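You operate a simulated robot arm through the tools that you are given. There is no shell and no other tool. Be economical: measure what you need, move in short steps, check, and stop when the job is done.

Carry out the task below with a simulated robot arm. There is one attempt and no reset: what you move stays moved.

JOB
Put one of the paper cups from the side bench on the shelf of the open bench bay. Put the fruit tub marked "plum" from the side bench on top of the blue pouch and the fruit tub labelled "melon" on the papers there. Open the bench cupboard door, fetch the box labelled "lemon" from the fourth board from the bottom of the wire shelving and set it on the floor of the bench cupboard and shut the door again. Switch the switch under the right small urn off. Open the bottom freezer drawer, put the can from the counter by the jugs in the inside of the bottom freezer drawer and shut the drawer again. Any order will do. Set down upright: paper cup, box, can.

It is judged by the outcome, as a careful person would: the job done as asked, and still so three seconds after it is handed in. It fails if anything else is knocked over, pushed out of place, dropped, spilled or broken.

ROBOT AND FRAMES
A 7-joint arm with a two-finger parallel gripper on a trunk, on a base that drives. Base frame: it is fixed to the floor where the robot stands at the start and does not move with it; the origin is under the middle of the robot, x ahead of it, y to its left, z up; the surface under the hand at the start is at about z = 95. Readings come in cm, degrees, newtons and seconds.
Its first joint turns from -166.0 to 166.0 degrees. Places, roughly: bench cupboard door [60, 10, 50]; blue pouch (20x17x8 cm) [90, 10, 100]; bottom freezer drawer [-100, 250, 40]; box [-150, -75, 150]; can [-100, 225, 100]; floor of the bench cupboard [80, 10, 10]; fruit tub [75, -25, 100]; inside of the bottom freezer drawer [-120, 250, 30]; paper cup [50, 25, 100]; papers [75, -50, 100]; shelf of the open bench bay [80, -40, 50]; switch under the right small urn [-110, 160, 100]. Payload 1.57 kg.
The tool frame sits at the grasp point between the pads (the TCP): z along the fingers, y along the line on which they close. The tips reach 3 cm beyond it. The gripper opens to 11 cm. The fingers are 2.4 cm wide and 1.2 cm thick; the gripper's body (4.8 by 11.2 cm) begins 7.8 cm behind the TCP.
Orientation is that of the tool frame in the base frame, as a unit quaternion [x, y, z, w]. With the fingers straight down and closing along the base's y, the tool's x points along the base's -x, its y along +y and its z along -z.

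CONTROLS
- The arm moves only by the tool step_arm. Its argument "steps" is a list that holds one entry, the list of rows, each a list of 7 numbers: the shift along the tool's x, y, z in cm, then the turn, a rotation vector about the tool's x, y, z in degrees, then the finger opening in cm, from 0 to 11. In form: [[[x, y, z, rx, ry, rz, gripper], ...]]. A call has 1 to 12 rows; each row shifts and turns the commanded pose from where the row before left it, along the tool's axes as they then stand. Rows are played at 5 a second. More than 5 cm and 8.6 degrees between two rows, or a gripper value outside its range, and nothing of the call is played. A pose out of reach is approached as far as the arm can. The call stops where the force on the tool passes 40 N (or 10 N more than at its start, if that is more) or the arm is blocked; 0.2 s more then pass. The fingers move at their own pace (about 10.8 cm/s each) and stop on an object; they squeeze with about 23 N. The grip force told is the motor's: it shows also when the fingers shut on nothing. Time passes only in rows, and 0.2 s behind the last, so rows that do not move let the fingers close. The reply holds the time, the measured pose of the TCP, the force on the tool along the base axes, the opening and the grip force, in the units named above and with some noise, with the torque about the TCP (base axes, N m) and any sound that the robot's microphone picked up.
- Cameras (640 x 400 px; columns grow to the right, rows downward): "scene" is now at [47.64, 17.31, 139.57]; the picture's right is [-0.47, -0.89, 0.00], its down [-0.83, 0.43, -0.36] and it looks along [0.32, -0.17, -0.93] (base axes); focal length 214 px, centre (320, 200). "wrist" rides on the gripper at [7, 1.6, -14.1] in the tool frame; the picture's right is [-0.23, 0.97, 0.00], its down [-0.86, -0.20, -0.48] and it looks along [-0.47, -0.11, 0.88] (tool axes); focal length 222 px, centre (320, 200). There is no depth. A picture from a camera that has moved, and an enlarged one, comes with that camera's place and axes in the base frame and with its lens.
- get_image(camera): a new picture of that camera. No time passes.
- lift_body(by): slides the trunk up (or, below 0, down) by that many cm; the arm and the scene camera ride with it, the base frame stays. It gives what a move gives, with no picture.
- drive_base(legs): drives the robot by 1 to 6 legs, each [ahead, left, turn to the left] in cm, cm and degrees, along the robot's own axes; the way and the turn of a leg run together, so that a leg with both is an arc; at most 150 cm and 180 degrees a leg. The arm and the cameras ride along, it lands a little off, and it stops where it bumps. It gives what a move gives.
- head_to(pan, tilt): turns the head with the scene camera to pan (to the left, within 103 degrees either way) and tilt (down, from -29 to 69), counted from straight ahead of the robot. It gives what a move gives.
- inspect(camera, box): a new picture of the part [left, top, right, bottom] of that camera's present view, enlarged. No time passes.
- hand_in(): hands the job in; it is judged then, once.

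Go step by step. Nothing tells you exact positions but the pictures and the camera data: compare them with the known pose of the tool, close in by small moves and look again before you grip or let go. The budget is 217 turns and 218 pictures, counting those below and the enlarged ones. Unless the task says otherwise, let go and move clear before handing in.

The tools are called after "Request:" as name(argument=value, ...) on one line, values as JSON. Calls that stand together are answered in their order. step_arm: Moves the arm, as the interface text tells. Its arguments: {"type":"object","properties":{"steps":{"type":"array","items":{"type":"array","items":{"type":"array","items":{"type":"number"}}}}},"required":["steps"]} The other tools are called the same way: lift_body (by) slides the trunk up or down; drive_base (legs) drives the base; head_to (pan, tilt) turns the head that bears the scene camera; get_image (camera) takes a picture; inspect (camera, box) takes an enlarged picture of a part of a camera's view; hand_in () hands the job in.

At the start:

```text
clock: 0.0
tcp_pos: [68.33, -12.67, 123.72]
orientation: [0.001, 1.0, 0.0, 0.001]
wrist_force: [0.1, 0.4, 0.3]
wrist_torque: [-0.01, 0.02, 0.03]
gripper_width: 11.02
grasp_force: 0.1
trunk travel left (down, up): [-47.5, 13.5]
robot x, y, heading: [-0.12, -0.21, -0.0]
head pan, tilt: [-27.7, 68.8]
```

scene: 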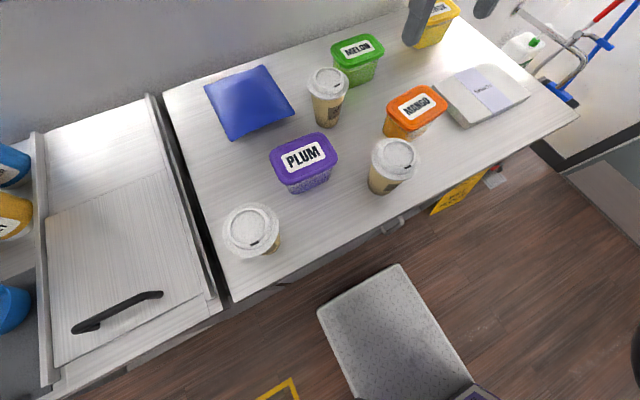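
wrist: 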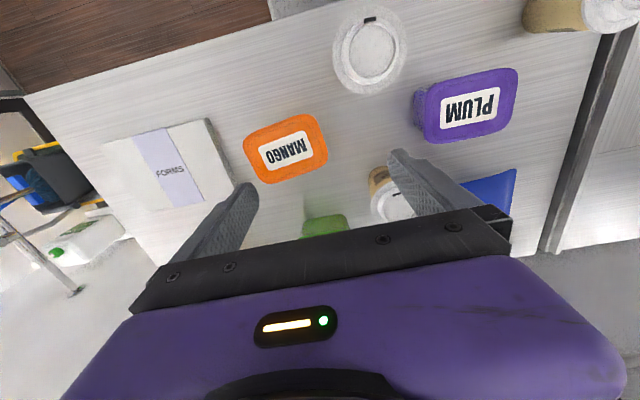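

I see the bench with the tubs, cups, papers and blue pouch below me. First I look around the room to see the layout before moving anything.

Request:
head_to(pan=-20, tilt=50)

Request:
get_image(camera="scene")

Request:
head_to(pan=100, tilt=25)

Request:
get_image(camera="scene")

Request:
head_to(pan=-100, tilt=25)

Request:
get_image(camera="scene")

```text
clock: 0.8
tcp_pos: [68.31, -12.68, 123.55]
orientation: [0.0, 1.0, 0.0, 0.0]
wrist_force: [-0.8, 0.6, 0.3]
wrist_torque: [0.01, 0.01, 0.01]
gripper_width: 10.99
grasp_force: 0.2
trunk travel left (down, up): [-47.5, 13.5]
robot x, y, heading: [0.13, -0.23, 0.3]
head pan, tilt: [-20.0, 50.0]
```

```text
215 pictures are left
camera scene: at [49.93, 17.27, 141.76], right [-0.34, -0.94, 0.0], down [-0.72, 0.26, -0.64], along [0.6, -0.22, -0.77], focal length 214 px, centre (320, 200)
```

scene: 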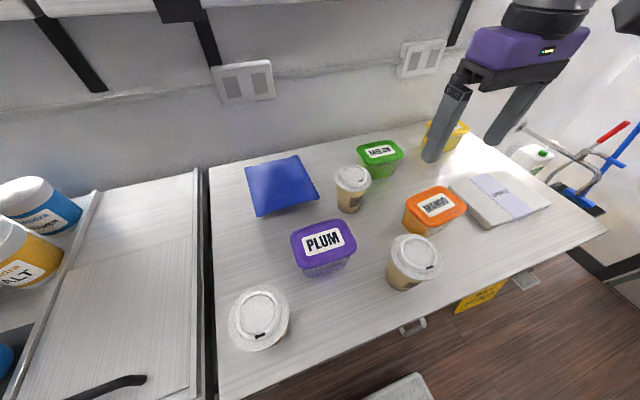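

```text
clock: 2.8
tcp_pos: [68.36, -12.61, 123.68]
orientation: [0.0, 1.0, -0.001, 0.001]
wrist_force: [0.4, 0.4, 0.9]
wrist_torque: [0.01, 0.0, -0.02]
gripper_width: 11.01
grasp_force: 0.2
trunk travel left (down, up): [-47.5, 13.5]
robot x, y, heading: [-0.41, -0.05, 0.2]
head pan, tilt: [100.0, 25.0]
```

```text
214 pictures are left
camera scene: at [41.1, 28.98, 145.51], right [0.98, 0.17, 0.0], down [0.07, -0.42, -0.91], along [-0.16, 0.89, -0.42], focal length 214 px, centre (320, 200)
```

scene: 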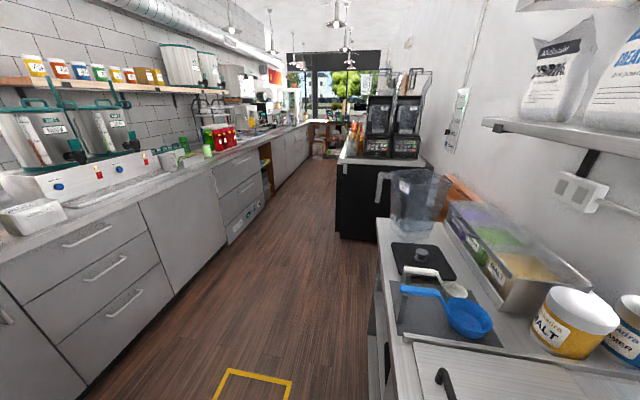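

```text
clock: 5.8
tcp_pos: [68.32, -12.61, 123.61]
orientation: [0.0, 1.0, 0.0, 0.0]
wrist_force: [0.3, -0.4, 0.4]
wrist_torque: [0.02, 0.01, -0.03]
gripper_width: 11.01
grasp_force: 0.1
trunk travel left (down, up): [-47.5, 13.5]
robot x, y, heading: [0.12, 0.17, -0.1]
head pan, tilt: [-100.0, 25.0]
```

```text
213 pictures are left
camera scene: at [41.1, 10.83, 145.51], right [-0.98, 0.17, 0.0], down [0.07, 0.42, -0.91], along [-0.16, -0.89, -0.42], focal length 214 px, centre (320, 200)
```

scene: 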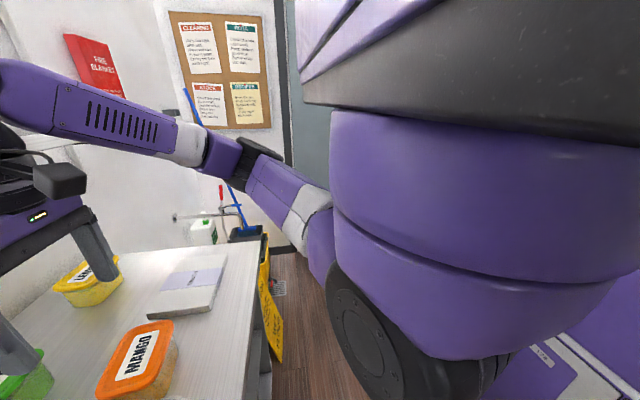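

Tubs are about 13.5 x 8 cm, plum at roughly (70, 9), its lid top near z=102. I move over it, turn the fingers to close along x, and look.

Request:
step_arm(steps=[[[-0.3, 4.3, 0, 0, 0, 0, 11], [-0.3, 4.3, 0, 0, 0, 0, 11], [-0.3, 4.3, 0, 0, 0, 0, 11], [-0.3, 4.3, 0, 0, 0, 0, 11], [-0.3, 4.3, 0, 0, 0, 0, 11], [0, 0, 0, 0, 0, 8.3, 11], [0, 0, 0, 0, 0, 8.3, 11], [0, 0, 0, 0, 0, 8.3, 11], [0, 0, 0, 0, 0, 8.3, 11], [0, 0, 0, 0, 0, 8.3, 11], [0, 0, 0, 0, 0, 8.3, 11]]])

Request:
step_arm(steps=[[[0, 0, 0, 0, 0, 8.2, 11], [0, 0, 0, 0, 0, 8.2, 11], [0, 0, 0, 0, 0, 8.2, 11], [0, 0, 0, 0, 0, 8.2, 11], [0, 0, 0, 0, 0, 7.4, 11]]])

Request:
head_to(pan=-15, tilt=50)

Request:
get_image(camera="wrist")

Request:
get_image(camera="scene")

```text
clock: 8.2
tcp_pos: [69.77, 8.81, 123.65]
orientation: [0.422, 0.907, 0.001, 0.0]
wrist_force: [-0.4, -0.3, -0.2]
wrist_torque: [0.02, -0.02, -0.03]
gripper_width: 11.0
grasp_force: 0.1
trunk travel left (down, up): [-47.5, 13.5]
robot x, y, heading: [-0.18, -0.23, 0.0]
head pan, tilt: [-100.0, 25.0]
```

```text
clock: 9.3
tcp_pos: [69.74, 8.79, 123.56]
orientation: [0.707, 0.707, 0.0, 0.0]
wrist_force: [-0.5, 0.2, -0.5]
wrist_torque: [-0.03, 0.03, 0.02]
gripper_width: 11.02
grasp_force: 0.0
trunk travel left (down, up): [-47.5, 13.5]
robot x, y, heading: [0.16, -0.34, -0.2]
head pan, tilt: [-100.0, 25.0]
```

```text
clock: 10.9
tcp_pos: [69.75, 8.89, 123.58]
orientation: [0.707, 0.707, -0.001, 0.0]
wrist_force: [-0.4, 0.5, 0.0]
wrist_torque: [0.0, 0.02, -0.02]
gripper_width: 10.99
grasp_force: 0.0
trunk travel left (down, up): [-47.5, 13.5]
robot x, y, heading: [-0.13, 0.42, -0.0]
head pan, tilt: [-15.0, 50.0]
```

```text
212 pictures are left
camera wrist: at [71.35, 15.79, 137.78], right [0.97, -0.23, 0.0], down [-0.2, -0.86, 0.48], along [-0.11, -0.47, -0.88], focal length 222 px, centre (320, 200)
```

wrist: 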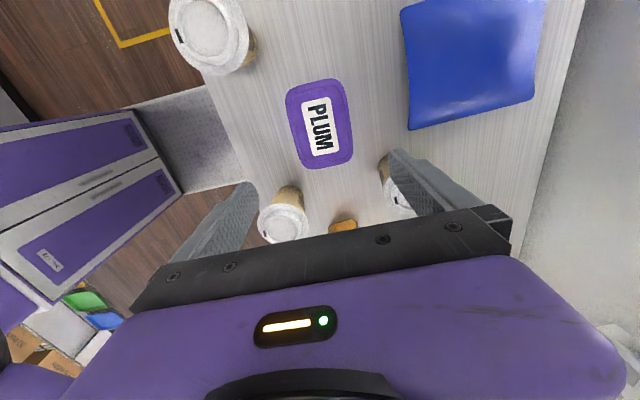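

```text
211 pictures are left
camera scene: at [50.13, 17.91, 141.76], right [-0.26, -0.97, 0.0], down [-0.74, 0.2, -0.64], along [0.62, -0.17, -0.77], focal length 214 px, centre (320, 200)
```

scene: 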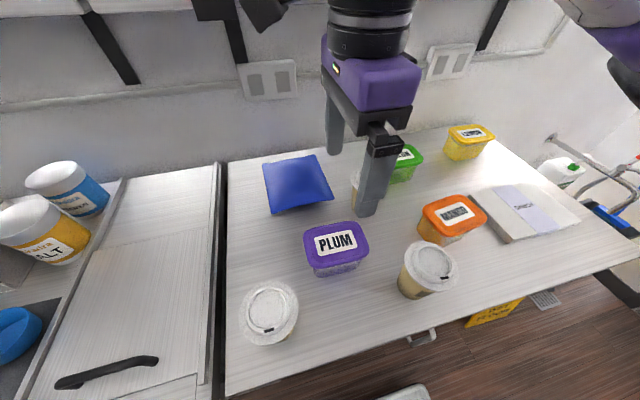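

Request:
step_arm(steps=[[[0.4, 0.4, 4, 0, 0, 0, 11], [0, 0, 4.5, 0, 0, 0, 11], [0, 0, 4.5, 0, 0, 0, 11], [0, 0, 4, 0, 0, 0, 11], [0, 0, 0, 0, 0, 0, 11]]])

Request:
get_image(camera="wrist")

Request:
get_image(camera="scene")

```text
clock: 12.1
tcp_pos: [70.29, 9.47, 106.69]
orientation: [0.707, 0.708, -0.001, 0.001]
wrist_force: [0.2, -0.9, -0.6]
wrist_torque: [0.0, -0.02, 0.0]
gripper_width: 11.0
grasp_force: 0.0
trunk travel left (down, up): [-47.5, 13.5]
robot x, y, heading: [0.04, -0.28, 0.3]
head pan, tilt: [-15.0, 50.0]
```

```text
210 pictures are left
camera wrist: at [71.91, 16.33, 120.74], right [0.97, -0.23, 0.0], down [-0.2, -0.86, 0.48], along [-0.11, -0.47, -0.88], focal length 222 px, centre (320, 200)
```

wrist: 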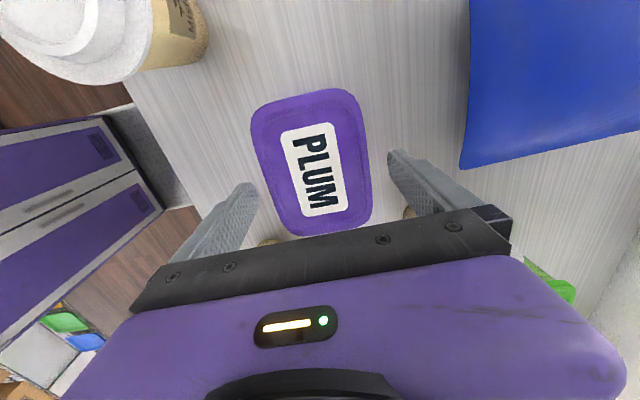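

```text
209 pictures are left
camera scene: at [50.13, 17.92, 141.76], right [-0.26, -0.97, 0.0], down [-0.74, 0.2, -0.64], along [0.62, -0.17, -0.77], focal length 214 px, centre (320, 200)
```

scene: 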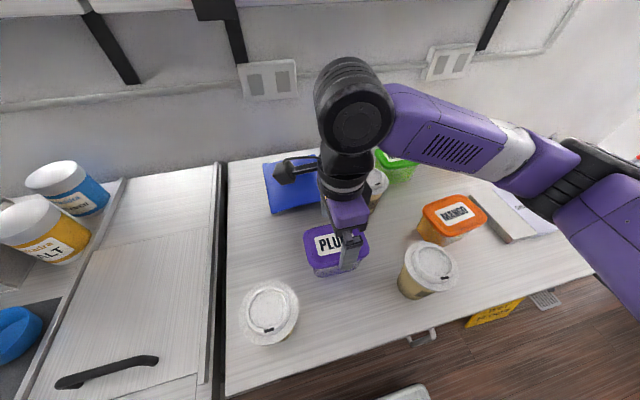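

Request:
step_arm(steps=[[[0.6, -0.5, 0, 0, 0, 0, 11], [0, 0, 3, 0, 0, 0, 11], [0, 0, 3, 0, 0, 0, 11], [0, 0, 0, 0, 0, 0, 0], [0, 0, 0, 0, 0, 0, 0], [0, 0, 0, 0, 0, 0, 0]]])

Request:
get_image(camera="wrist")

```text
clock: 13.5
tcp_pos: [69.65, 9.97, 100.65]
orientation: [0.707, 0.707, -0.001, 0.0]
wrist_force: [-1.3, 0.0, -0.1]
wrist_torque: [0.16, 0.06, 0.0]
gripper_width: 9.24
grasp_force: 23.1
trunk travel left (down, up): [-47.5, 13.5]
robot x, y, heading: [-0.11, 0.13, 0.0]
head pan, tilt: [-15.0, 50.0]
```

```text
208 pictures are left
camera wrist: at [71.3, 16.95, 114.92], right [0.97, -0.23, 0.0], down [-0.2, -0.86, 0.48], along [-0.11, -0.47, -0.88], focal length 222 px, centre (320, 200)
```

wrist: 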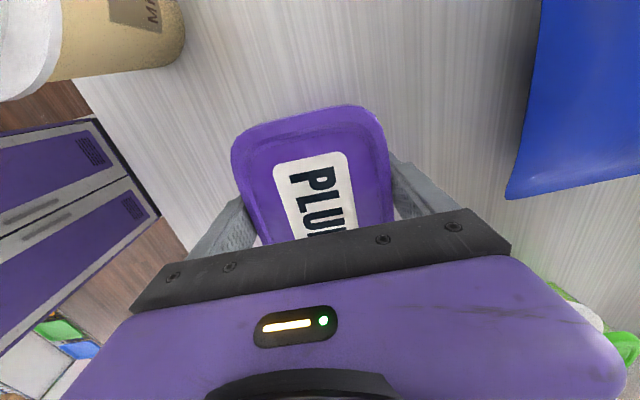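

Request:
step_arm(steps=[[[0, 0, -4, 0, 0, 0, 0], [0, 0, -4.5, 0, 0, 0, 0], [0, 0, -4.5, 0, 0, 0, 0], [0, 0, -3, 0, 0, 0, 0], [0, 0, 0, 0, 0, 0, 0]]])

Request:
head_to(pan=-5, tilt=35)

Request:
get_image(camera="wrist")

Request:
get_image(camera="scene")

```text
clock: 14.7
tcp_pos: [70.4, 9.7, 116.53]
orientation: [0.707, 0.708, 0.0, -0.001]
wrist_force: [-0.5, 0.9, 0.5]
wrist_torque: [0.0, 0.01, 0.0]
gripper_width: 0.0
grasp_force: 21.5
out of reach, approached as far as the arm can: row 3
trunk travel left (down, up): [-47.5, 13.5]
robot x, y, heading: [-0.17, 0.1, 0.1]
head pan, tilt: [-15.0, 50.0]
```

```text
clock: 15.5
tcp_pos: [70.38, 9.62, 116.56]
orientation: [0.707, 0.707, 0.0, 0.0]
wrist_force: [-0.2, 0.2, -0.8]
wrist_torque: [-0.01, 0.03, 0.01]
gripper_width: 0.0
grasp_force: 21.4
trunk travel left (down, up): [-47.5, 13.5]
robot x, y, heading: [0.37, 0.09, 0.0]
head pan, tilt: [-5.0, 35.0]
```

```text
207 pictures are left
camera wrist: at [72.07, 16.54, 130.71], right [0.97, -0.23, 0.0], down [-0.2, -0.86, 0.48], along [-0.11, -0.47, -0.88], focal length 222 px, centre (320, 200)
```

wrist: 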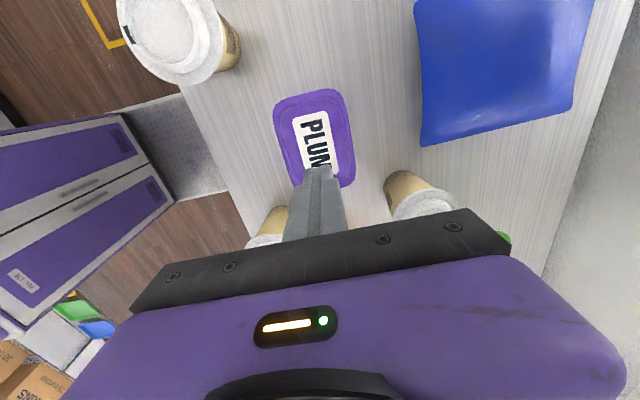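

```text
206 pictures are left
camera scene: at [51.47, 19.14, 143.93], right [-0.09, -1.0, 0.0], down [-0.57, 0.05, -0.82], along [0.82, -0.07, -0.57], focal length 214 px, centre (320, 200)
```

scene: 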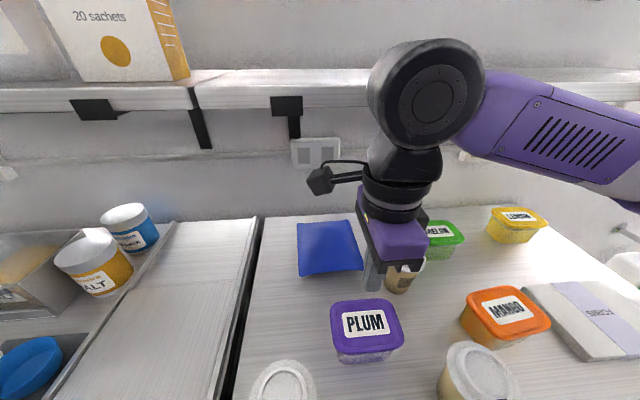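

The tub slipped out of the grip and stands where it was. I look closely at its shape before gripping deeper.

Request:
inspect(camera="scene", box=[290, 260, 450, 400])

Request:
inspect(camera="wrist", box=[240, 60, 400, 220])

```text
2.86 times, centred on (370, 330) of scene
camera zoom: at [51.47, 19.14, 143.93], right [-0.09, -1.0, 0.0], down [-0.57, 0.05, -0.82], along [0.82, -0.07, -0.57], focal length 613 px, centre (177, -171)
```

zoom: 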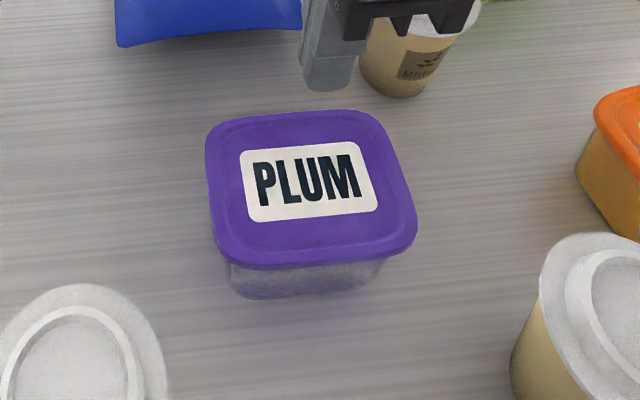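

```text
2.50 times, centred on (320, 140) of wrist
camera zoom: at [72.07, 16.54, 130.71], right [0.97, -0.23, 0.0], down [-0.2, -0.86, 0.48], along [-0.11, -0.47, -0.88], focal length 555 px, centre (320, 350)
```

zoom: 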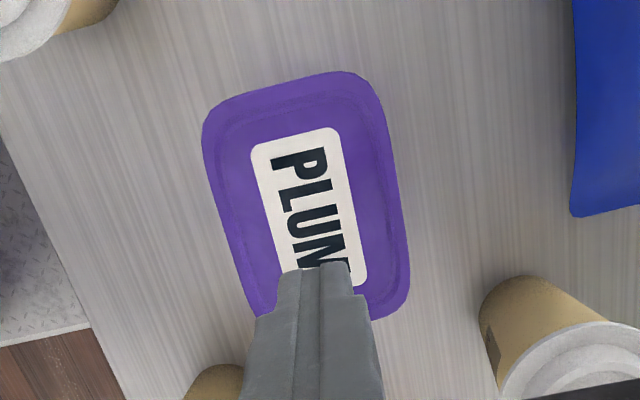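

Request:
step_arm(steps=[[[0, -0.6, 0, 0, 0, 0, 11], [-0.1, 0, 3, 0, 0, 0, 11], [0, 0, 4, 0, 0, 0, 11], [0, 0, 4, 0, 0, 0, 11], [0, 0, 3.2, 0, 0, 0, 11], [0, 0, 0, 0, 0, 0, 0], [0, 0, 0, 0, 0, 0, 0], [0, 0, 0, 0, 0, 0, 0]]])

Request:
inspect(camera="scene", box=[290, 220, 450, 400])

Request:
step_arm(steps=[[[0, 0, -0.7, 0, 0, 0, 0], [0, 0, -0.7, 0, 0, 0, 0], [0, 0, 0, 0, 0, 0, 0]]])

Request:
inspect(camera="scene", box=[290, 220, 450, 400])

```text
clock: 17.3
tcp_pos: [69.68, 9.34, 102.26]
orientation: [0.707, 0.708, 0.0, 0.0]
wrist_force: [-0.3, 0.9, -0.7]
wrist_torque: [0.02, 0.02, 0.02]
gripper_width: 9.21
grasp_force: 23.4
trunk travel left (down, up): [-47.5, 13.5]
robot x, y, heading: [0.12, -0.31, -0.0]
head pan, tilt: [-5.0, 35.0]
```

```text
2.22 times, centred on (370, 310) of scene
camera zoom: at [51.48, 19.15, 143.92], right [-0.09, -1.0, 0.0], down [-0.57, 0.05, -0.82], along [0.82, -0.07, -0.57], focal length 477 px, centre (209, -44)
```

zoom: 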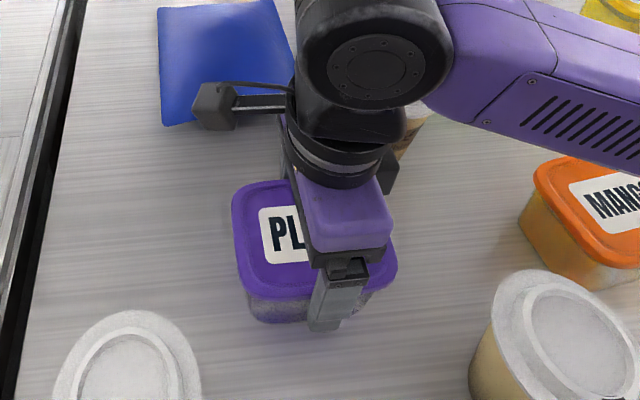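

```text
clock: 18.1
tcp_pos: [69.85, 9.4, 103.66]
orientation: [0.707, 0.707, 0.0, -0.001]
wrist_force: [-0.2, -0.4, -4.3]
wrist_torque: [0.01, 0.01, -0.03]
gripper_width: 9.2
grasp_force: 22.8
trunk travel left (down, up): [-47.5, 13.5]
robot x, y, heading: [-0.07, 0.17, -0.1]
head pan, tilt: [-5.0, 35.0]
```

```text
2.22 times, centred on (370, 310) of scene
camera zoom: at [51.48, 19.14, 143.93], right [-0.09, -1.0, 0.0], down [-0.57, 0.05, -0.82], along [0.82, -0.07, -0.57], focal length 477 px, centre (209, -44)
```

zoom: 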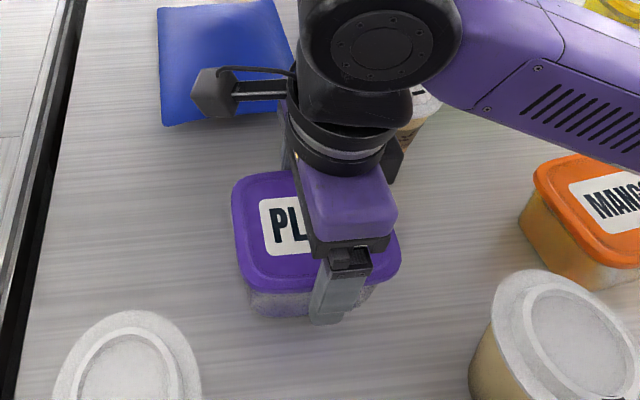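

Request:
step_arm(steps=[[[0, 0, -1.2, 0, 0, 0, 0], [0, 0, -1.5, 0, 0, 0, 0], [0, 0, -1.5, 0, 0, 0, 0], [0, 0, -1.5, 0, 0, 0, 0], [0, 0, -1.5, 0, 0, 0, 0], [0, 0, -1.2, 0, 0, 0, 0], [0, 0, 0, 0, 0, 0, 0]]])

Request:
get_image(camera="scene")

Request:
get_image(camera="wrist")

```text
clock: 19.7
tcp_pos: [70.04, 9.23, 111.98]
orientation: [0.705, 0.709, 0.001, -0.001]
wrist_force: [0.0, -0.9, -5.0]
wrist_torque: [-0.01, 0.02, -0.01]
gripper_width: 9.2
grasp_force: 23.1
out of reach, approached as far as the arm can: row 6
trunk travel left (down, up): [-47.5, 13.5]
robot x, y, heading: [-0.36, 0.03, 0.4]
head pan, tilt: [-5.0, 35.0]
```

```text
201 pictures are left
camera scene: at [51.48, 19.14, 143.93], right [-0.09, -1.0, 0.0], down [-0.57, 0.05, -0.82], along [0.82, -0.07, -0.57], focal length 214 px, centre (320, 200)
```

scene: 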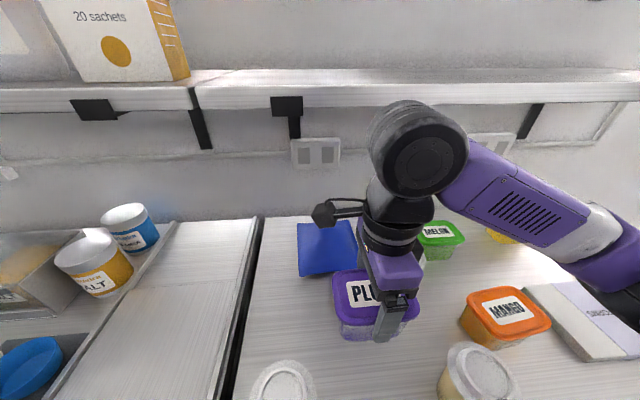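

```text
200 pictures are left
camera wrist: at [71.59, 16.14, 126.22], right [0.97, -0.22, 0.0], down [-0.2, -0.86, 0.48], along [-0.11, -0.46, -0.88], focal length 222 px, centre (320, 200)
```

wrist: 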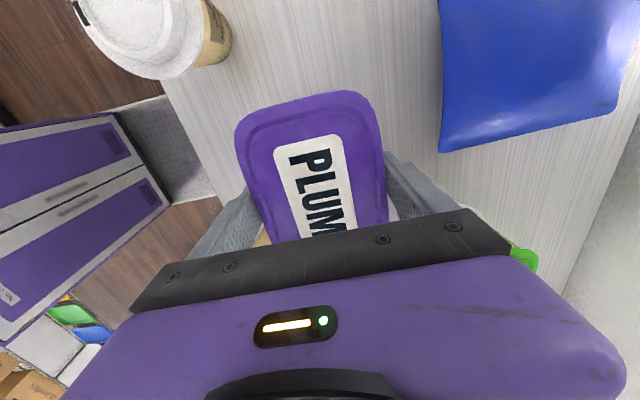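

The tub is held now (weight about 4.5 N). I raise the trunk for clearance over the pouch and cups and measure the overhead shelf, which may be in the way of the wrist.

Request:
lift_body(by=8)

Request:
get_image(camera="scene")

Request:
head_to(pan=30, tilt=10)

Request:
get_image(camera="scene")

```text
clock: 20.9
tcp_pos: [69.98, 9.2, 120.02]
orientation: [0.706, 0.708, 0.0, -0.002]
wrist_force: [-0.6, -0.3, -3.6]
wrist_torque: [0.03, -0.01, 0.0]
gripper_width: 9.2
grasp_force: 22.6
trunk travel left (down, up): [-55.5, 5.5]
robot x, y, heading: [0.16, 0.18, -0.3]
head pan, tilt: [-5.0, 35.0]
```

```text
199 pictures are left
camera scene: at [51.48, 19.14, 151.92], right [-0.09, -1.0, 0.0], down [-0.57, 0.05, -0.82], along [0.82, -0.07, -0.57], focal length 214 px, centre (320, 200)
```

scene: 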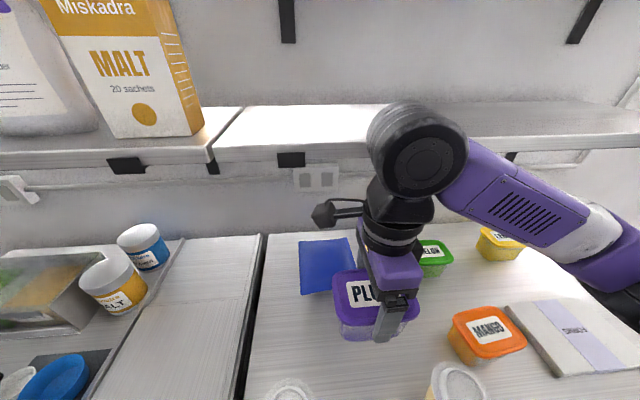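

```text
clock: 21.9
tcp_pos: [69.93, 9.29, 120.0]
orientation: [0.705, 0.709, 0.0, -0.001]
wrist_force: [0.2, 0.1, -4.3]
wrist_torque: [0.01, -0.01, -0.03]
gripper_width: 9.22
grasp_force: 23.4
trunk travel left (down, up): [-55.5, 5.5]
robot x, y, heading: [0.1, -0.22, 0.2]
head pan, tilt: [30.0, 10.0]
```

```text
198 pictures are left
camera scene: at [50.76, 24.55, 155.94], right [0.5, -0.87, 0.0], down [-0.15, -0.09, -0.98], along [0.85, 0.49, -0.17], focal length 214 px, centre (320, 200)
```

scene: 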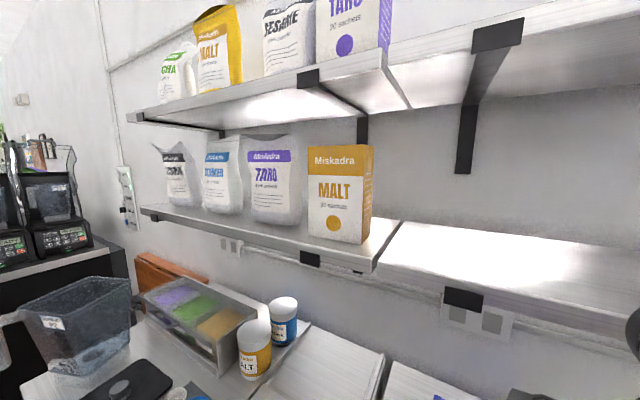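

Shelf edge is at about x=86, z=137, which the upright wrist would hit over the pouch. So I turn the tub 90°, set it down, and will regrip it with the tool pitched back toward me.

Request:
step_arm(steps=[[[0, 0, 0, 0, 0, -8.3, 0], [0, 0, 0, 0, 0, -8.3, 0], [0, 0, 0, 0, 0, -8.3, 0], [0, 0, 0, 0, 0, -8.3, 0], [0, 0, 0, 0, 0, -8.3, 0], [0, 0, 0, 0, 0, -8.3, 0], [0, 0, 0, 0, 0, -8.3, 0], [0, 0, 0, 0, 0, -8.3, 0], [0, 0, 0, 0, 0, -8.3, 0], [0, 0, 0, 0, 0, -8.3, 0], [0, 0, 0, 0, 0, -7, 0]]])

Request:
head_to(pan=-10, tilt=55)

Request:
get_image(camera="scene")

Request:
get_image(camera="wrist")

```text
clock: 24.3
tcp_pos: [70.03, 9.24, 120.12]
orientation: [-0.003, 1.0, 0.001, -0.001]
wrist_force: [1.4, 0.7, -2.9]
wrist_torque: [-0.02, 0.0, -0.02]
gripper_width: 9.2
grasp_force: 22.9
trunk travel left (down, up): [-55.5, 5.5]
robot x, y, heading: [0.0, -0.14, 0.1]
head pan, tilt: [30.0, 10.0]
```

```text
clock: 25.4
tcp_pos: [69.97, 9.19, 120.15]
orientation: [-0.001, 1.0, 0.0, -0.001]
wrist_force: [0.3, 0.4, -3.7]
wrist_torque: [0.0, 0.0, -0.05]
gripper_width: 9.21
grasp_force: 22.9
trunk travel left (down, up): [-55.5, 5.5]
robot x, y, heading: [-0.12, 0.17, 0.2]
head pan, tilt: [-10.0, 55.0]
```

```text
197 pictures are left
camera scene: at [49.81, 18.66, 149.11], right [-0.17, -0.98, 0.0], down [-0.81, 0.14, -0.57], along [0.57, -0.1, -0.82], focal length 214 px, centre (320, 200)
```

scene: 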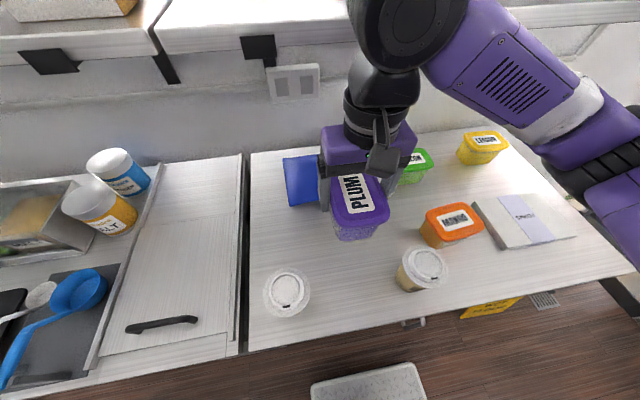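

```text
196 pictures are left
camera wrist: at [63.04, 10.75, 134.23], right [0.22, 0.97, 0.0], down [0.86, -0.2, 0.48], along [0.47, -0.11, -0.88], focal length 222 px, centre (320, 200)
```

wrist: 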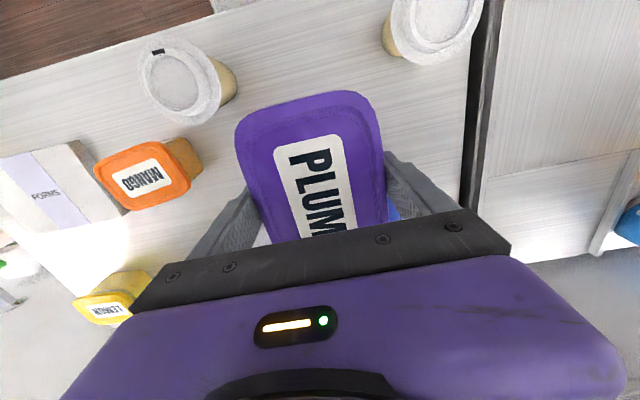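

Request:
step_arm(steps=[[[-1.5, 0.5, 1, 0, 0, 0, 0], [-1, 0.5, 3, 0, 0, 0, 0], [0, 0, 3.5, 0, 0, 0, 0], [0, 0, 3.5, 0, 0, 0, 0], [0, 0, 3, 0, 0, 0, 0], [0, 0, 2, 0, 0, 0, 0], [0, 0, 1, 0, 0, 0, 0], [0, 0, 0.5, 0, 0, 0, 0]]])

```text
clock: 27.2
tcp_pos: [72.44, 10.48, 102.44]
orientation: [-0.002, 1.0, 0.001, -0.001]
wrist_force: [-0.8, -0.2, -3.9]
wrist_torque: [-0.02, 0.02, 0.01]
gripper_width: 9.21
grasp_force: 22.8
trunk travel left (down, up): [-55.5, 5.5]
robot x, y, heading: [0.18, -0.25, -0.2]
head pan, tilt: [-10.0, 55.0]
```

Request:
step_arm(steps=[[[0, 0, 0.3, 0, 0, 0, 0], [0, 0, 0.2, 0, 0, 0, 0], [0, 0, 0, 0, 0, 0, 0]]])

Request:
inspect(camera="scene", box=[240, 120, 480, 320])

```text
clock: 28.0
tcp_pos: [72.36, 10.33, 102.18]
orientation: [-0.002, 1.0, 0.002, 0.001]
wrist_force: [1.0, 4.1, 19.5]
wrist_torque: [0.01, -0.03, 0.0]
gripper_width: 9.2
grasp_force: 22.5
trunk travel left (down, up): [-55.5, 5.5]
robot x, y, heading: [0.1, -0.22, 0.1]
head pan, tilt: [-10.0, 55.0]
```

```text
2.00 times, centred on (360, 220) of scene
camera zoom: at [49.75, 18.67, 149.16], right [-0.17, -0.98, 0.0], down [-0.81, 0.14, -0.57], along [0.57, -0.1, -0.82], focal length 429 px, centre (240, 160)
```

zoom: 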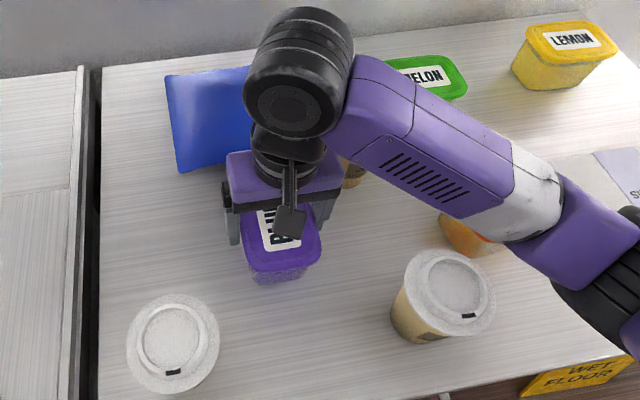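

Tub rests on the bench, turned. I release, rise, pitch the tool 35° and come back to grip it.

Request:
step_arm(steps=[[[0, 0, 0, 0, 0, 0, 11], [0, 0, 0, 0, 0, 0, 11], [0, 0, -4, 0, 0, 0, 11], [0, 0, -4, 0, 0, 0, 11], [0, 0, 0, 0, -7, 0, 11], [0, 0, 0, 0, -7, 0, 11], [0, 0, 0, 0, -7, 0, 11], [0, 0, 0, 0, -7, 0, 11], [0, 0, 0, 0, -7, 0, 11], [0, 0, 0, 0, 0, 0, 11]]])

Request:
get_image(camera="scene")

Request:
get_image(camera="wrist")

```text
clock: 30.2
tcp_pos: [72.45, 10.27, 109.92]
orientation: [-0.002, 0.954, 0.002, 0.301]
wrist_force: [0.2, 0.2, -0.3]
wrist_torque: [0.0, 0.0, -0.04]
gripper_width: 11.0
grasp_force: 0.0
trunk travel left (down, up): [-55.5, 5.5]
robot x, y, heading: [0.33, 0.05, 0.2]
head pan, tilt: [-10.0, 55.0]
```

```text
194 pictures are left
camera scene: at [49.8, 18.66, 149.11], right [-0.17, -0.98, 0.0], down [-0.81, 0.14, -0.57], along [0.56, -0.1, -0.82], focal length 214 px, centre (320, 200)
```

scene: 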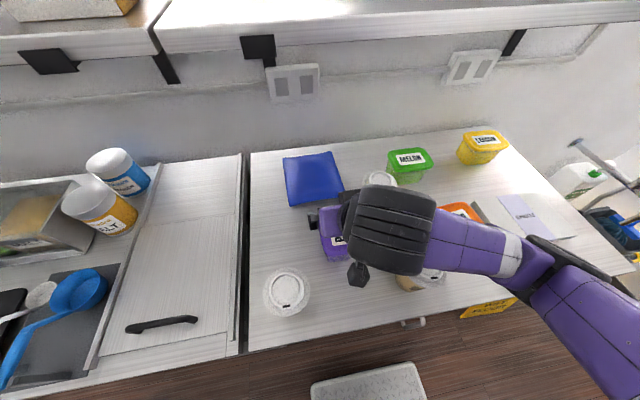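

```text
193 pictures are left
camera wrist: at [58.58, 11.78, 117.66], right [0.18, 0.97, 0.13], down [0.43, -0.2, 0.88], along [0.89, -0.1, -0.45], focal length 222 px, centre (320, 200)
```

wrist: 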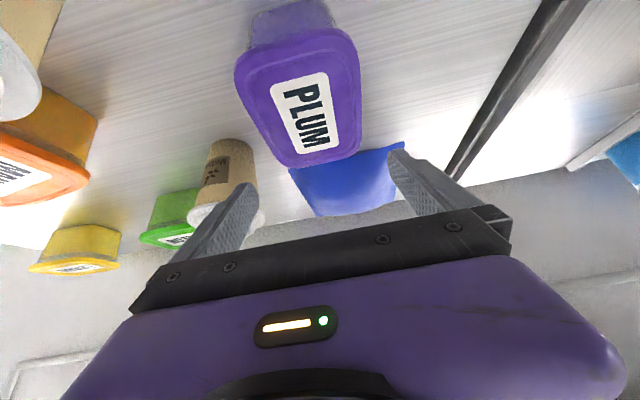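

Request:
step_arm(steps=[[[1.35, 0, 1.37, 0, 0, 0, 11], [1.35, 0, 1.37, 0, 0, 0, 11], [1.35, 0, 1.37, 0, 0, 0, 11], [1.3, 0, 1.37, 0, 0, 0, 11], [0, 0, 0, 0, 0, 0, 11]]])

Request:
get_image(camera="wrist")

```text
clock: 31.4
tcp_pos: [71.11, 10.33, 102.36]
orientation: [-0.002, 0.954, 0.002, 0.301]
wrist_force: [-0.1, -0.3, -0.2]
wrist_torque: [0.01, -0.03, 0.0]
gripper_width: 11.01
grasp_force: 0.1
trunk travel left (down, up): [-55.5, 5.5]
robot x, y, heading: [0.11, -0.08, 0.3]
head pan, tilt: [-10.0, 55.0]
```

```text
192 pictures are left
camera wrist: at [57.35, 11.84, 110.06], right [0.18, 0.97, 0.13], down [0.43, -0.2, 0.88], along [0.89, -0.1, -0.45], focal length 222 px, centre (320, 200)
```

wrist: 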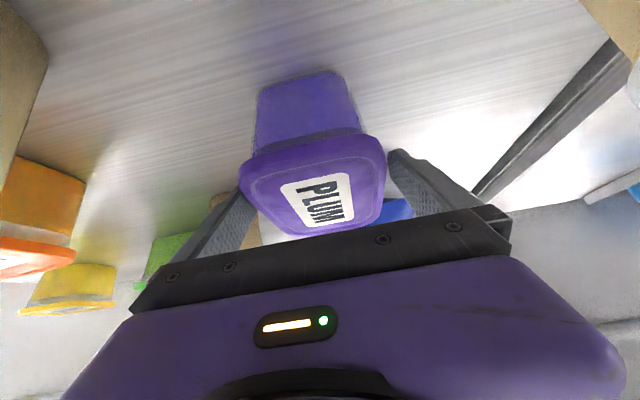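

Aligned. I close and lift gently.

Request:
step_arm(steps=[[[0, 0, 0, 0, 0, 0, 0], [0, 0, 0, 0, 0, 0, 0], [0, 0, 0, 0, 0, 0, 0], [-0.57, 0, -0.82, 0, 0, 0, 0], [-0.57, 0, -0.82, 0, 0, 0, 0], [-0.86, 0, -1.23, 0, 0, 0, 0], [-0.86, 0, -1.23, 0, 0, 0, 0], [-0.86, 0, -1.23, 0, 0, 0, 0], [-0.86, 0, -1.23, 0, 0, 0, 0], [-0.86, 0, -1.23, 0, 0, 0, 0], [0, 0, 0, 0, 0, 0, 0]]])

Request:
get_image(camera="wrist")

Request:
get_image(camera="scene")

```text
clock: 33.8
tcp_pos: [71.05, 10.3, 112.0]
orientation: [-0.002, 0.954, 0.002, 0.3]
wrist_force: [-0.5, -0.6, -3.6]
wrist_torque: [-0.02, 0.04, -0.01]
gripper_width: 9.23
grasp_force: 23.6
trunk travel left (down, up): [-55.5, 5.5]
robot x, y, heading: [0.13, 0.15, -0.3]
head pan, tilt: [-10.0, 55.0]
```

```text
191 pictures are left
camera wrist: at [57.23, 11.8, 119.63], right [0.18, 0.97, 0.13], down [0.43, -0.2, 0.88], along [0.89, -0.1, -0.45], focal length 222 px, centre (320, 200)
```

wrist: 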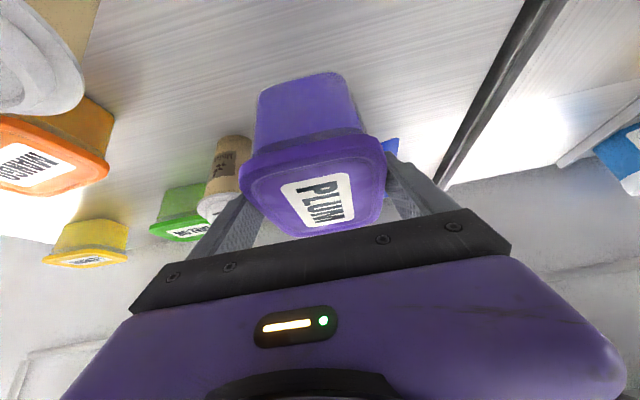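

```text
190 pictures are left
camera scene: at [49.8, 18.66, 149.11], right [-0.17, -0.98, 0.0], down [-0.81, 0.14, -0.57], along [0.56, -0.1, -0.82], focal length 214 px, centre (320, 200)
```

scene: 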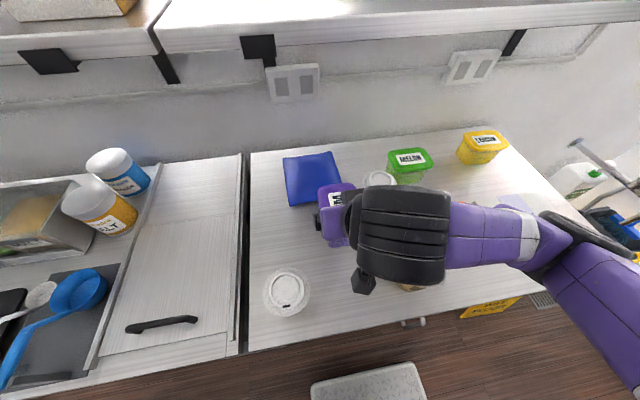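

Request:
step_arm(steps=[[[-2.0, 0.5, 1.4, 0, 0, 0, 0], [-2.5, 0.5, 1.75, 0, 0, 0, 0], [-2.5, 0.5, 1.75, 0, 0, 0, 0], [-2.5, 0.5, 1.75, 0, 0, 0, 0], [-2.5, 0.5, 1.75, 0, 0, 0, 0], [-2.5, 0.2, 1.75, 0, 0, 0, 0], [-2.5, 0, 1.75, 0, 0, 0, 0], [-1.5, 0, 1.05, 0, 0, 0, 0], [0, 0, 0, 0, 0, 0, 0]]])

Request:
get_image(camera="wrist")

Request:
get_image(camera="scene")

```text
clock: 35.8
tcp_pos: [93.64, 12.88, 111.85]
orientation: [-0.002, 0.954, 0.001, 0.299]
wrist_force: [-0.5, -0.2, -5.2]
wrist_torque: [-0.03, 0.05, 0.02]
gripper_width: 9.21
grasp_force: 23.0
trunk travel left (down, up): [-55.5, 5.5]
robot x, y, heading: [0.02, 0.03, -0.5]
head pan, tilt: [-10.0, 55.0]
```

```text
189 pictures are left
camera wrist: at [79.9, 14.4, 119.45], right [0.18, 0.97, 0.13], down [0.43, -0.2, 0.88], along [0.88, -0.1, -0.45], focal length 222 px, centre (320, 200)
```

wrist: 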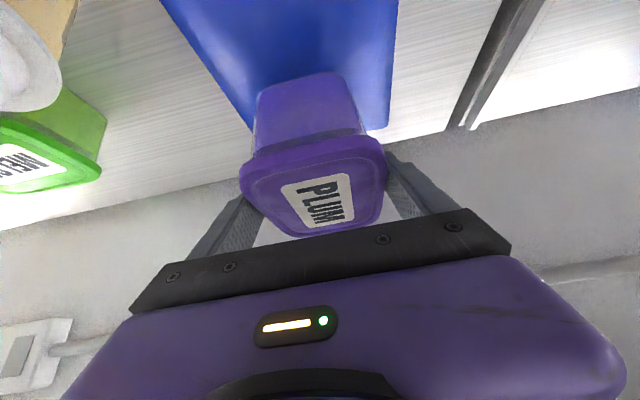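

```text
188 pictures are left
camera scene: at [49.81, 18.67, 149.09], right [-0.17, -0.98, 0.0], down [-0.81, 0.14, -0.57], along [0.56, -0.1, -0.82], focal length 214 px, centre (320, 200)
```

scene: 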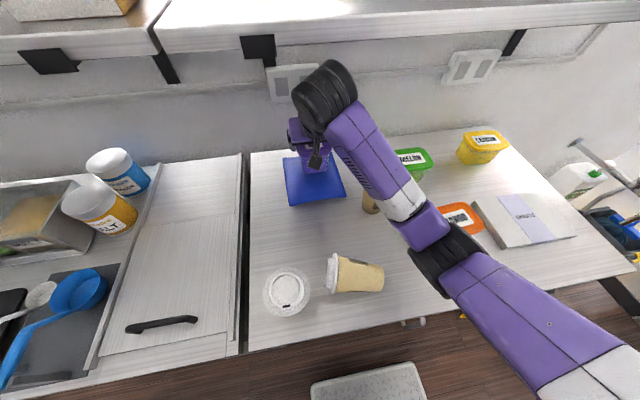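

The forearm tipped over the front cup; it lies on the bench, so that is the cup I will later set upright on the shelf. Now I lower the tub onto the pouch in small steps, watching the forearm.

Request:
step_arm(steps=[[[0.45, 0, 0.65, 0, 0, 0, 0], [0.45, 0, 0.65, 0, 0, 0, 0], [0.3, 0, 0.42, 0, 0, 0, 0], [0, 0, 0, 0, 0, 0, 0]]])

Request:
head_to(pan=0, tilt=35)

Request:
get_image(camera="scene")

Request:
get_image(camera="wrist")

```text
clock: 36.8
tcp_pos: [93.76, 12.98, 109.73]
orientation: [-0.002, 0.954, 0.002, 0.3]
wrist_force: [-0.2, -0.2, -3.9]
wrist_torque: [-0.01, 0.05, 0.01]
gripper_width: 9.23
grasp_force: 22.7
trunk travel left (down, up): [-55.5, 5.5]
robot x, y, heading: [-0.13, -0.18, 0.1]
head pan, tilt: [-10.0, 55.0]
```

```text
clock: 37.6
tcp_pos: [93.8, 12.96, 109.84]
orientation: [-0.002, 0.954, 0.001, 0.3]
wrist_force: [0.2, 0.6, -4.2]
wrist_torque: [0.0, 0.05, -0.03]
gripper_width: 9.22
grasp_force: 22.6
trunk travel left (down, up): [-55.5, 5.5]
robot x, y, heading: [-0.22, -0.12, -0.1]
head pan, tilt: [0.0, 35.0]
```

```text
187 pictures are left
camera scene: at [51.52, 19.91, 151.92], right [0.0, -1.0, 0.0], down [-0.57, 0.0, -0.82], along [0.82, 0.0, -0.57], focal length 214 px, centre (320, 200)
```

scene: 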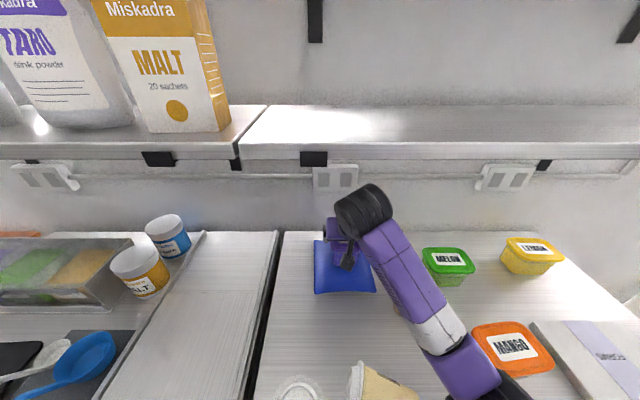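

```text
186 pictures are left
camera wrist: at [79.94, 14.47, 117.41], right [0.18, 0.97, 0.13], down [0.43, -0.2, 0.88], along [0.89, -0.1, -0.45], focal length 222 px, centre (320, 200)
```

wrist: 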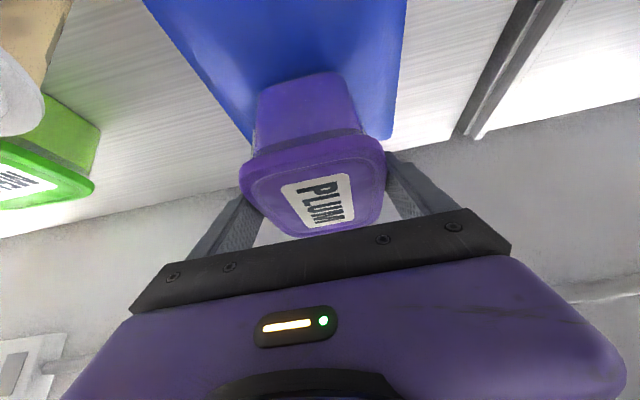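

Request:
lift_body(by=2.7)

Request:
step_arm(steps=[[[0.5, 0, 0.72, 0, 0, 0, 0], [0.5, 0, 0.72, 0, 0, 0, 0], [0.5, 0, 0.72, 0, 0, 0, 0], [0, 0, 0, 0, 0, 0, 0]]])

Request:
lift_body(by=2.7)

Request:
step_arm(steps=[[[0.5, 0, 0.72, 0, 0, 0, 0], [0.5, 0, 0.72, 0, 0, 0, 0], [0.5, 0, 0.72, 0, 0, 0, 0], [0, 0, 0, 0, 0, 0, 0]]])

Request:
head_to(pan=-20, tilt=50)

Request:
get_image(camera="scene")

Request:
get_image(camera="wrist")

```text
clock: 38.4
tcp_pos: [93.76, 12.95, 112.52]
orientation: [-0.003, 0.954, 0.002, 0.3]
wrist_force: [-0.1, 0.3, -5.7]
wrist_torque: [-0.02, 0.07, -0.02]
gripper_width: 9.24
grasp_force: 23.1
trunk travel left (down, up): [-58.2, 2.8]
robot x, y, heading: [0.02, -0.1, 0.1]
head pan, tilt: [0.0, 35.0]
```

```text
clock: 39.4
tcp_pos: [93.64, 13.07, 109.93]
orientation: [-0.002, 0.954, 0.001, 0.299]
wrist_force: [-0.2, 0.5, -3.7]
wrist_torque: [0.03, 0.1, -0.02]
gripper_width: 9.22
grasp_force: 23.0
trunk travel left (down, up): [-58.2, 2.8]
robot x, y, heading: [-0.13, 0.2, -0.1]
head pan, tilt: [0.0, 35.0]
```

```text
clock: 40.1
tcp_pos: [93.58, 13.02, 112.62]
orientation: [-0.002, 0.954, 0.001, 0.3]
wrist_force: [0.4, 1.0, -5.1]
wrist_torque: [0.02, 0.05, -0.03]
gripper_width: 9.21
grasp_force: 23.3
trunk travel left (down, up): [-60.9, 0.1]
robot x, y, heading: [-0.04, -0.11, -0.0]
head pan, tilt: [0.0, 35.0]
```

```text
clock: 41.1
tcp_pos: [93.53, 13.13, 109.93]
orientation: [-0.002, 0.954, 0.001, 0.3]
wrist_force: [-0.1, -0.7, -4.3]
wrist_torque: [-0.04, 0.09, 0.01]
gripper_width: 9.23
grasp_force: 23.5
trunk travel left (down, up): [-60.9, 0.1]
robot x, y, heading: [0.0, 0.2, -0.3]
head pan, tilt: [0.0, 35.0]
```

```text
clock: 41.9
tcp_pos: [93.57, 13.11, 109.91]
orientation: [-0.002, 0.954, 0.001, 0.3]
wrist_force: [0.0, -0.6, -4.6]
wrist_torque: [0.01, 0.07, 0.0]
gripper_width: 9.22
grasp_force: 22.3
trunk travel left (down, up): [-60.9, 0.1]
robot x, y, heading: [-0.2, 0.01, 0.0]
head pan, tilt: [-20.0, 50.0]
```

```text
185 pictures are left
camera scene: at [49.95, 17.29, 155.16], right [-0.34, -0.94, 0.0], down [-0.72, 0.26, -0.64], along [0.6, -0.22, -0.77], focal length 214 px, centre (320, 200)
```

scene: 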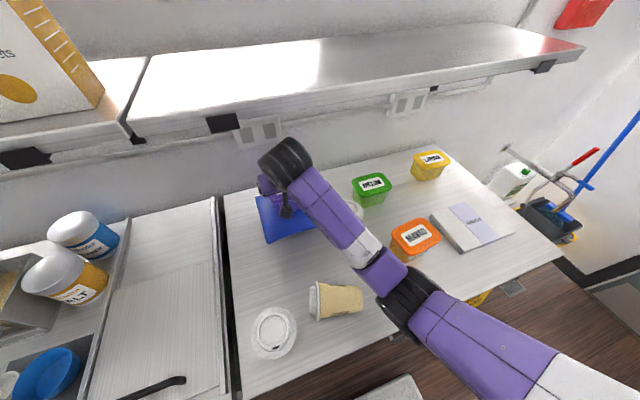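

```text
184 pictures are left
camera wrist: at [79.84, 14.63, 117.55], right [0.18, 0.97, 0.13], down [0.43, -0.2, 0.88], along [0.89, -0.1, -0.45], focal length 222 px, centre (320, 200)
```

wrist: 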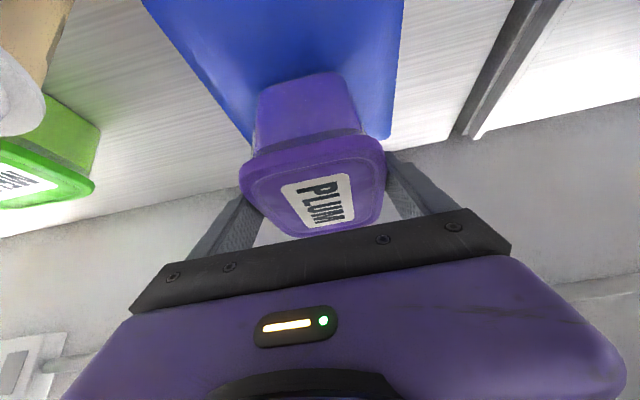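

Request:
step_arm(steps=[[[0.29, 0, 0.41, 0, 0, 0, 0], [0.29, 0, 0.41, 0, 0, 0, 0], [0.29, 0, 0.41, 0, 0, 0, 0], [0, 0, 0, 0, 0, 0, 0]]])

Request:
step_arm(steps=[[[0.29, 0, 0.41, 0, 0, 0, 0], [0.29, 0, 0.41, 0, 0, 0, 0], [0, 0, 0, 0, 0, 0, 0]]])

Request:
inspect(camera="scene", box=[220, 120, 460, 320])

Request:
get_image(camera="wrist")

```text
clock: 42.9
tcp_pos: [93.72, 13.02, 108.64]
orientation: [-0.001, 0.953, 0.001, 0.302]
wrist_force: [4.5, -0.9, 17.2]
wrist_torque: [0.01, -0.13, 0.07]
gripper_width: 9.18
grasp_force: 22.9
trunk travel left (down, up): [-60.9, 0.1]
robot x, y, heading: [0.29, 0.0, 0.1]
head pan, tilt: [-20.0, 50.0]
```

```text
clock: 43.7
tcp_pos: [93.64, 13.1, 107.39]
orientation: [0.0, 0.954, 0.001, 0.301]
wrist_force: [-1.6, -0.3, 19.8]
wrist_torque: [0.04, 0.19, -0.04]
gripper_width: 9.21
grasp_force: 22.7
trunk travel left (down, up): [-60.9, 0.1]
robot x, y, heading: [0.17, -0.13, 0.1]
head pan, tilt: [-20.0, 50.0]
```

```text
2.00 times, centred on (340, 220) of scene
camera zoom: at [49.86, 17.27, 155.19], right [-0.34, -0.94, 0.0], down [-0.72, 0.26, -0.64], along [0.6, -0.22, -0.77], focal length 429 px, centre (280, 160)
```

zoom: 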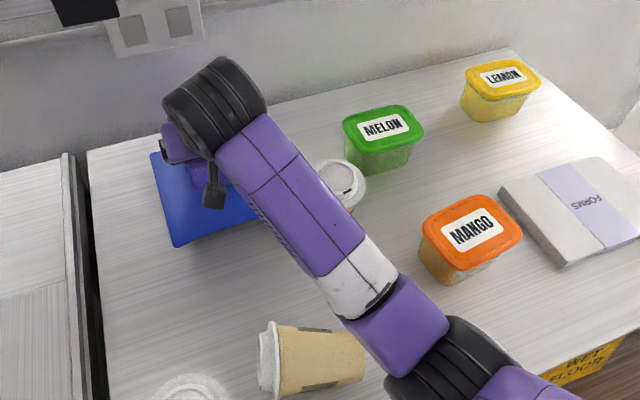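

```text
182 pictures are left
camera wrist: at [79.75, 14.55, 115.16], right [0.18, 0.97, 0.13], down [0.43, -0.2, 0.88], along [0.89, -0.1, -0.45], focal length 222 px, centre (320, 200)
```

wrist: 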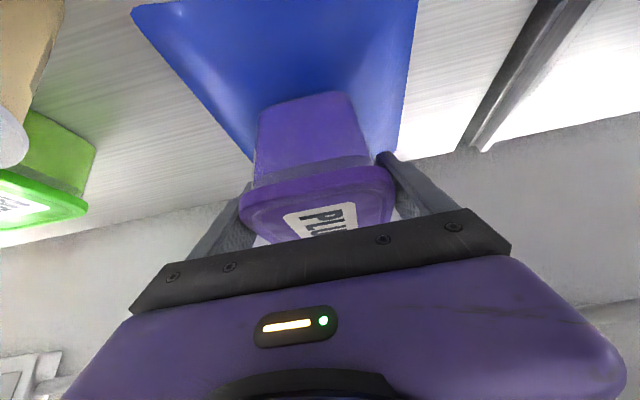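

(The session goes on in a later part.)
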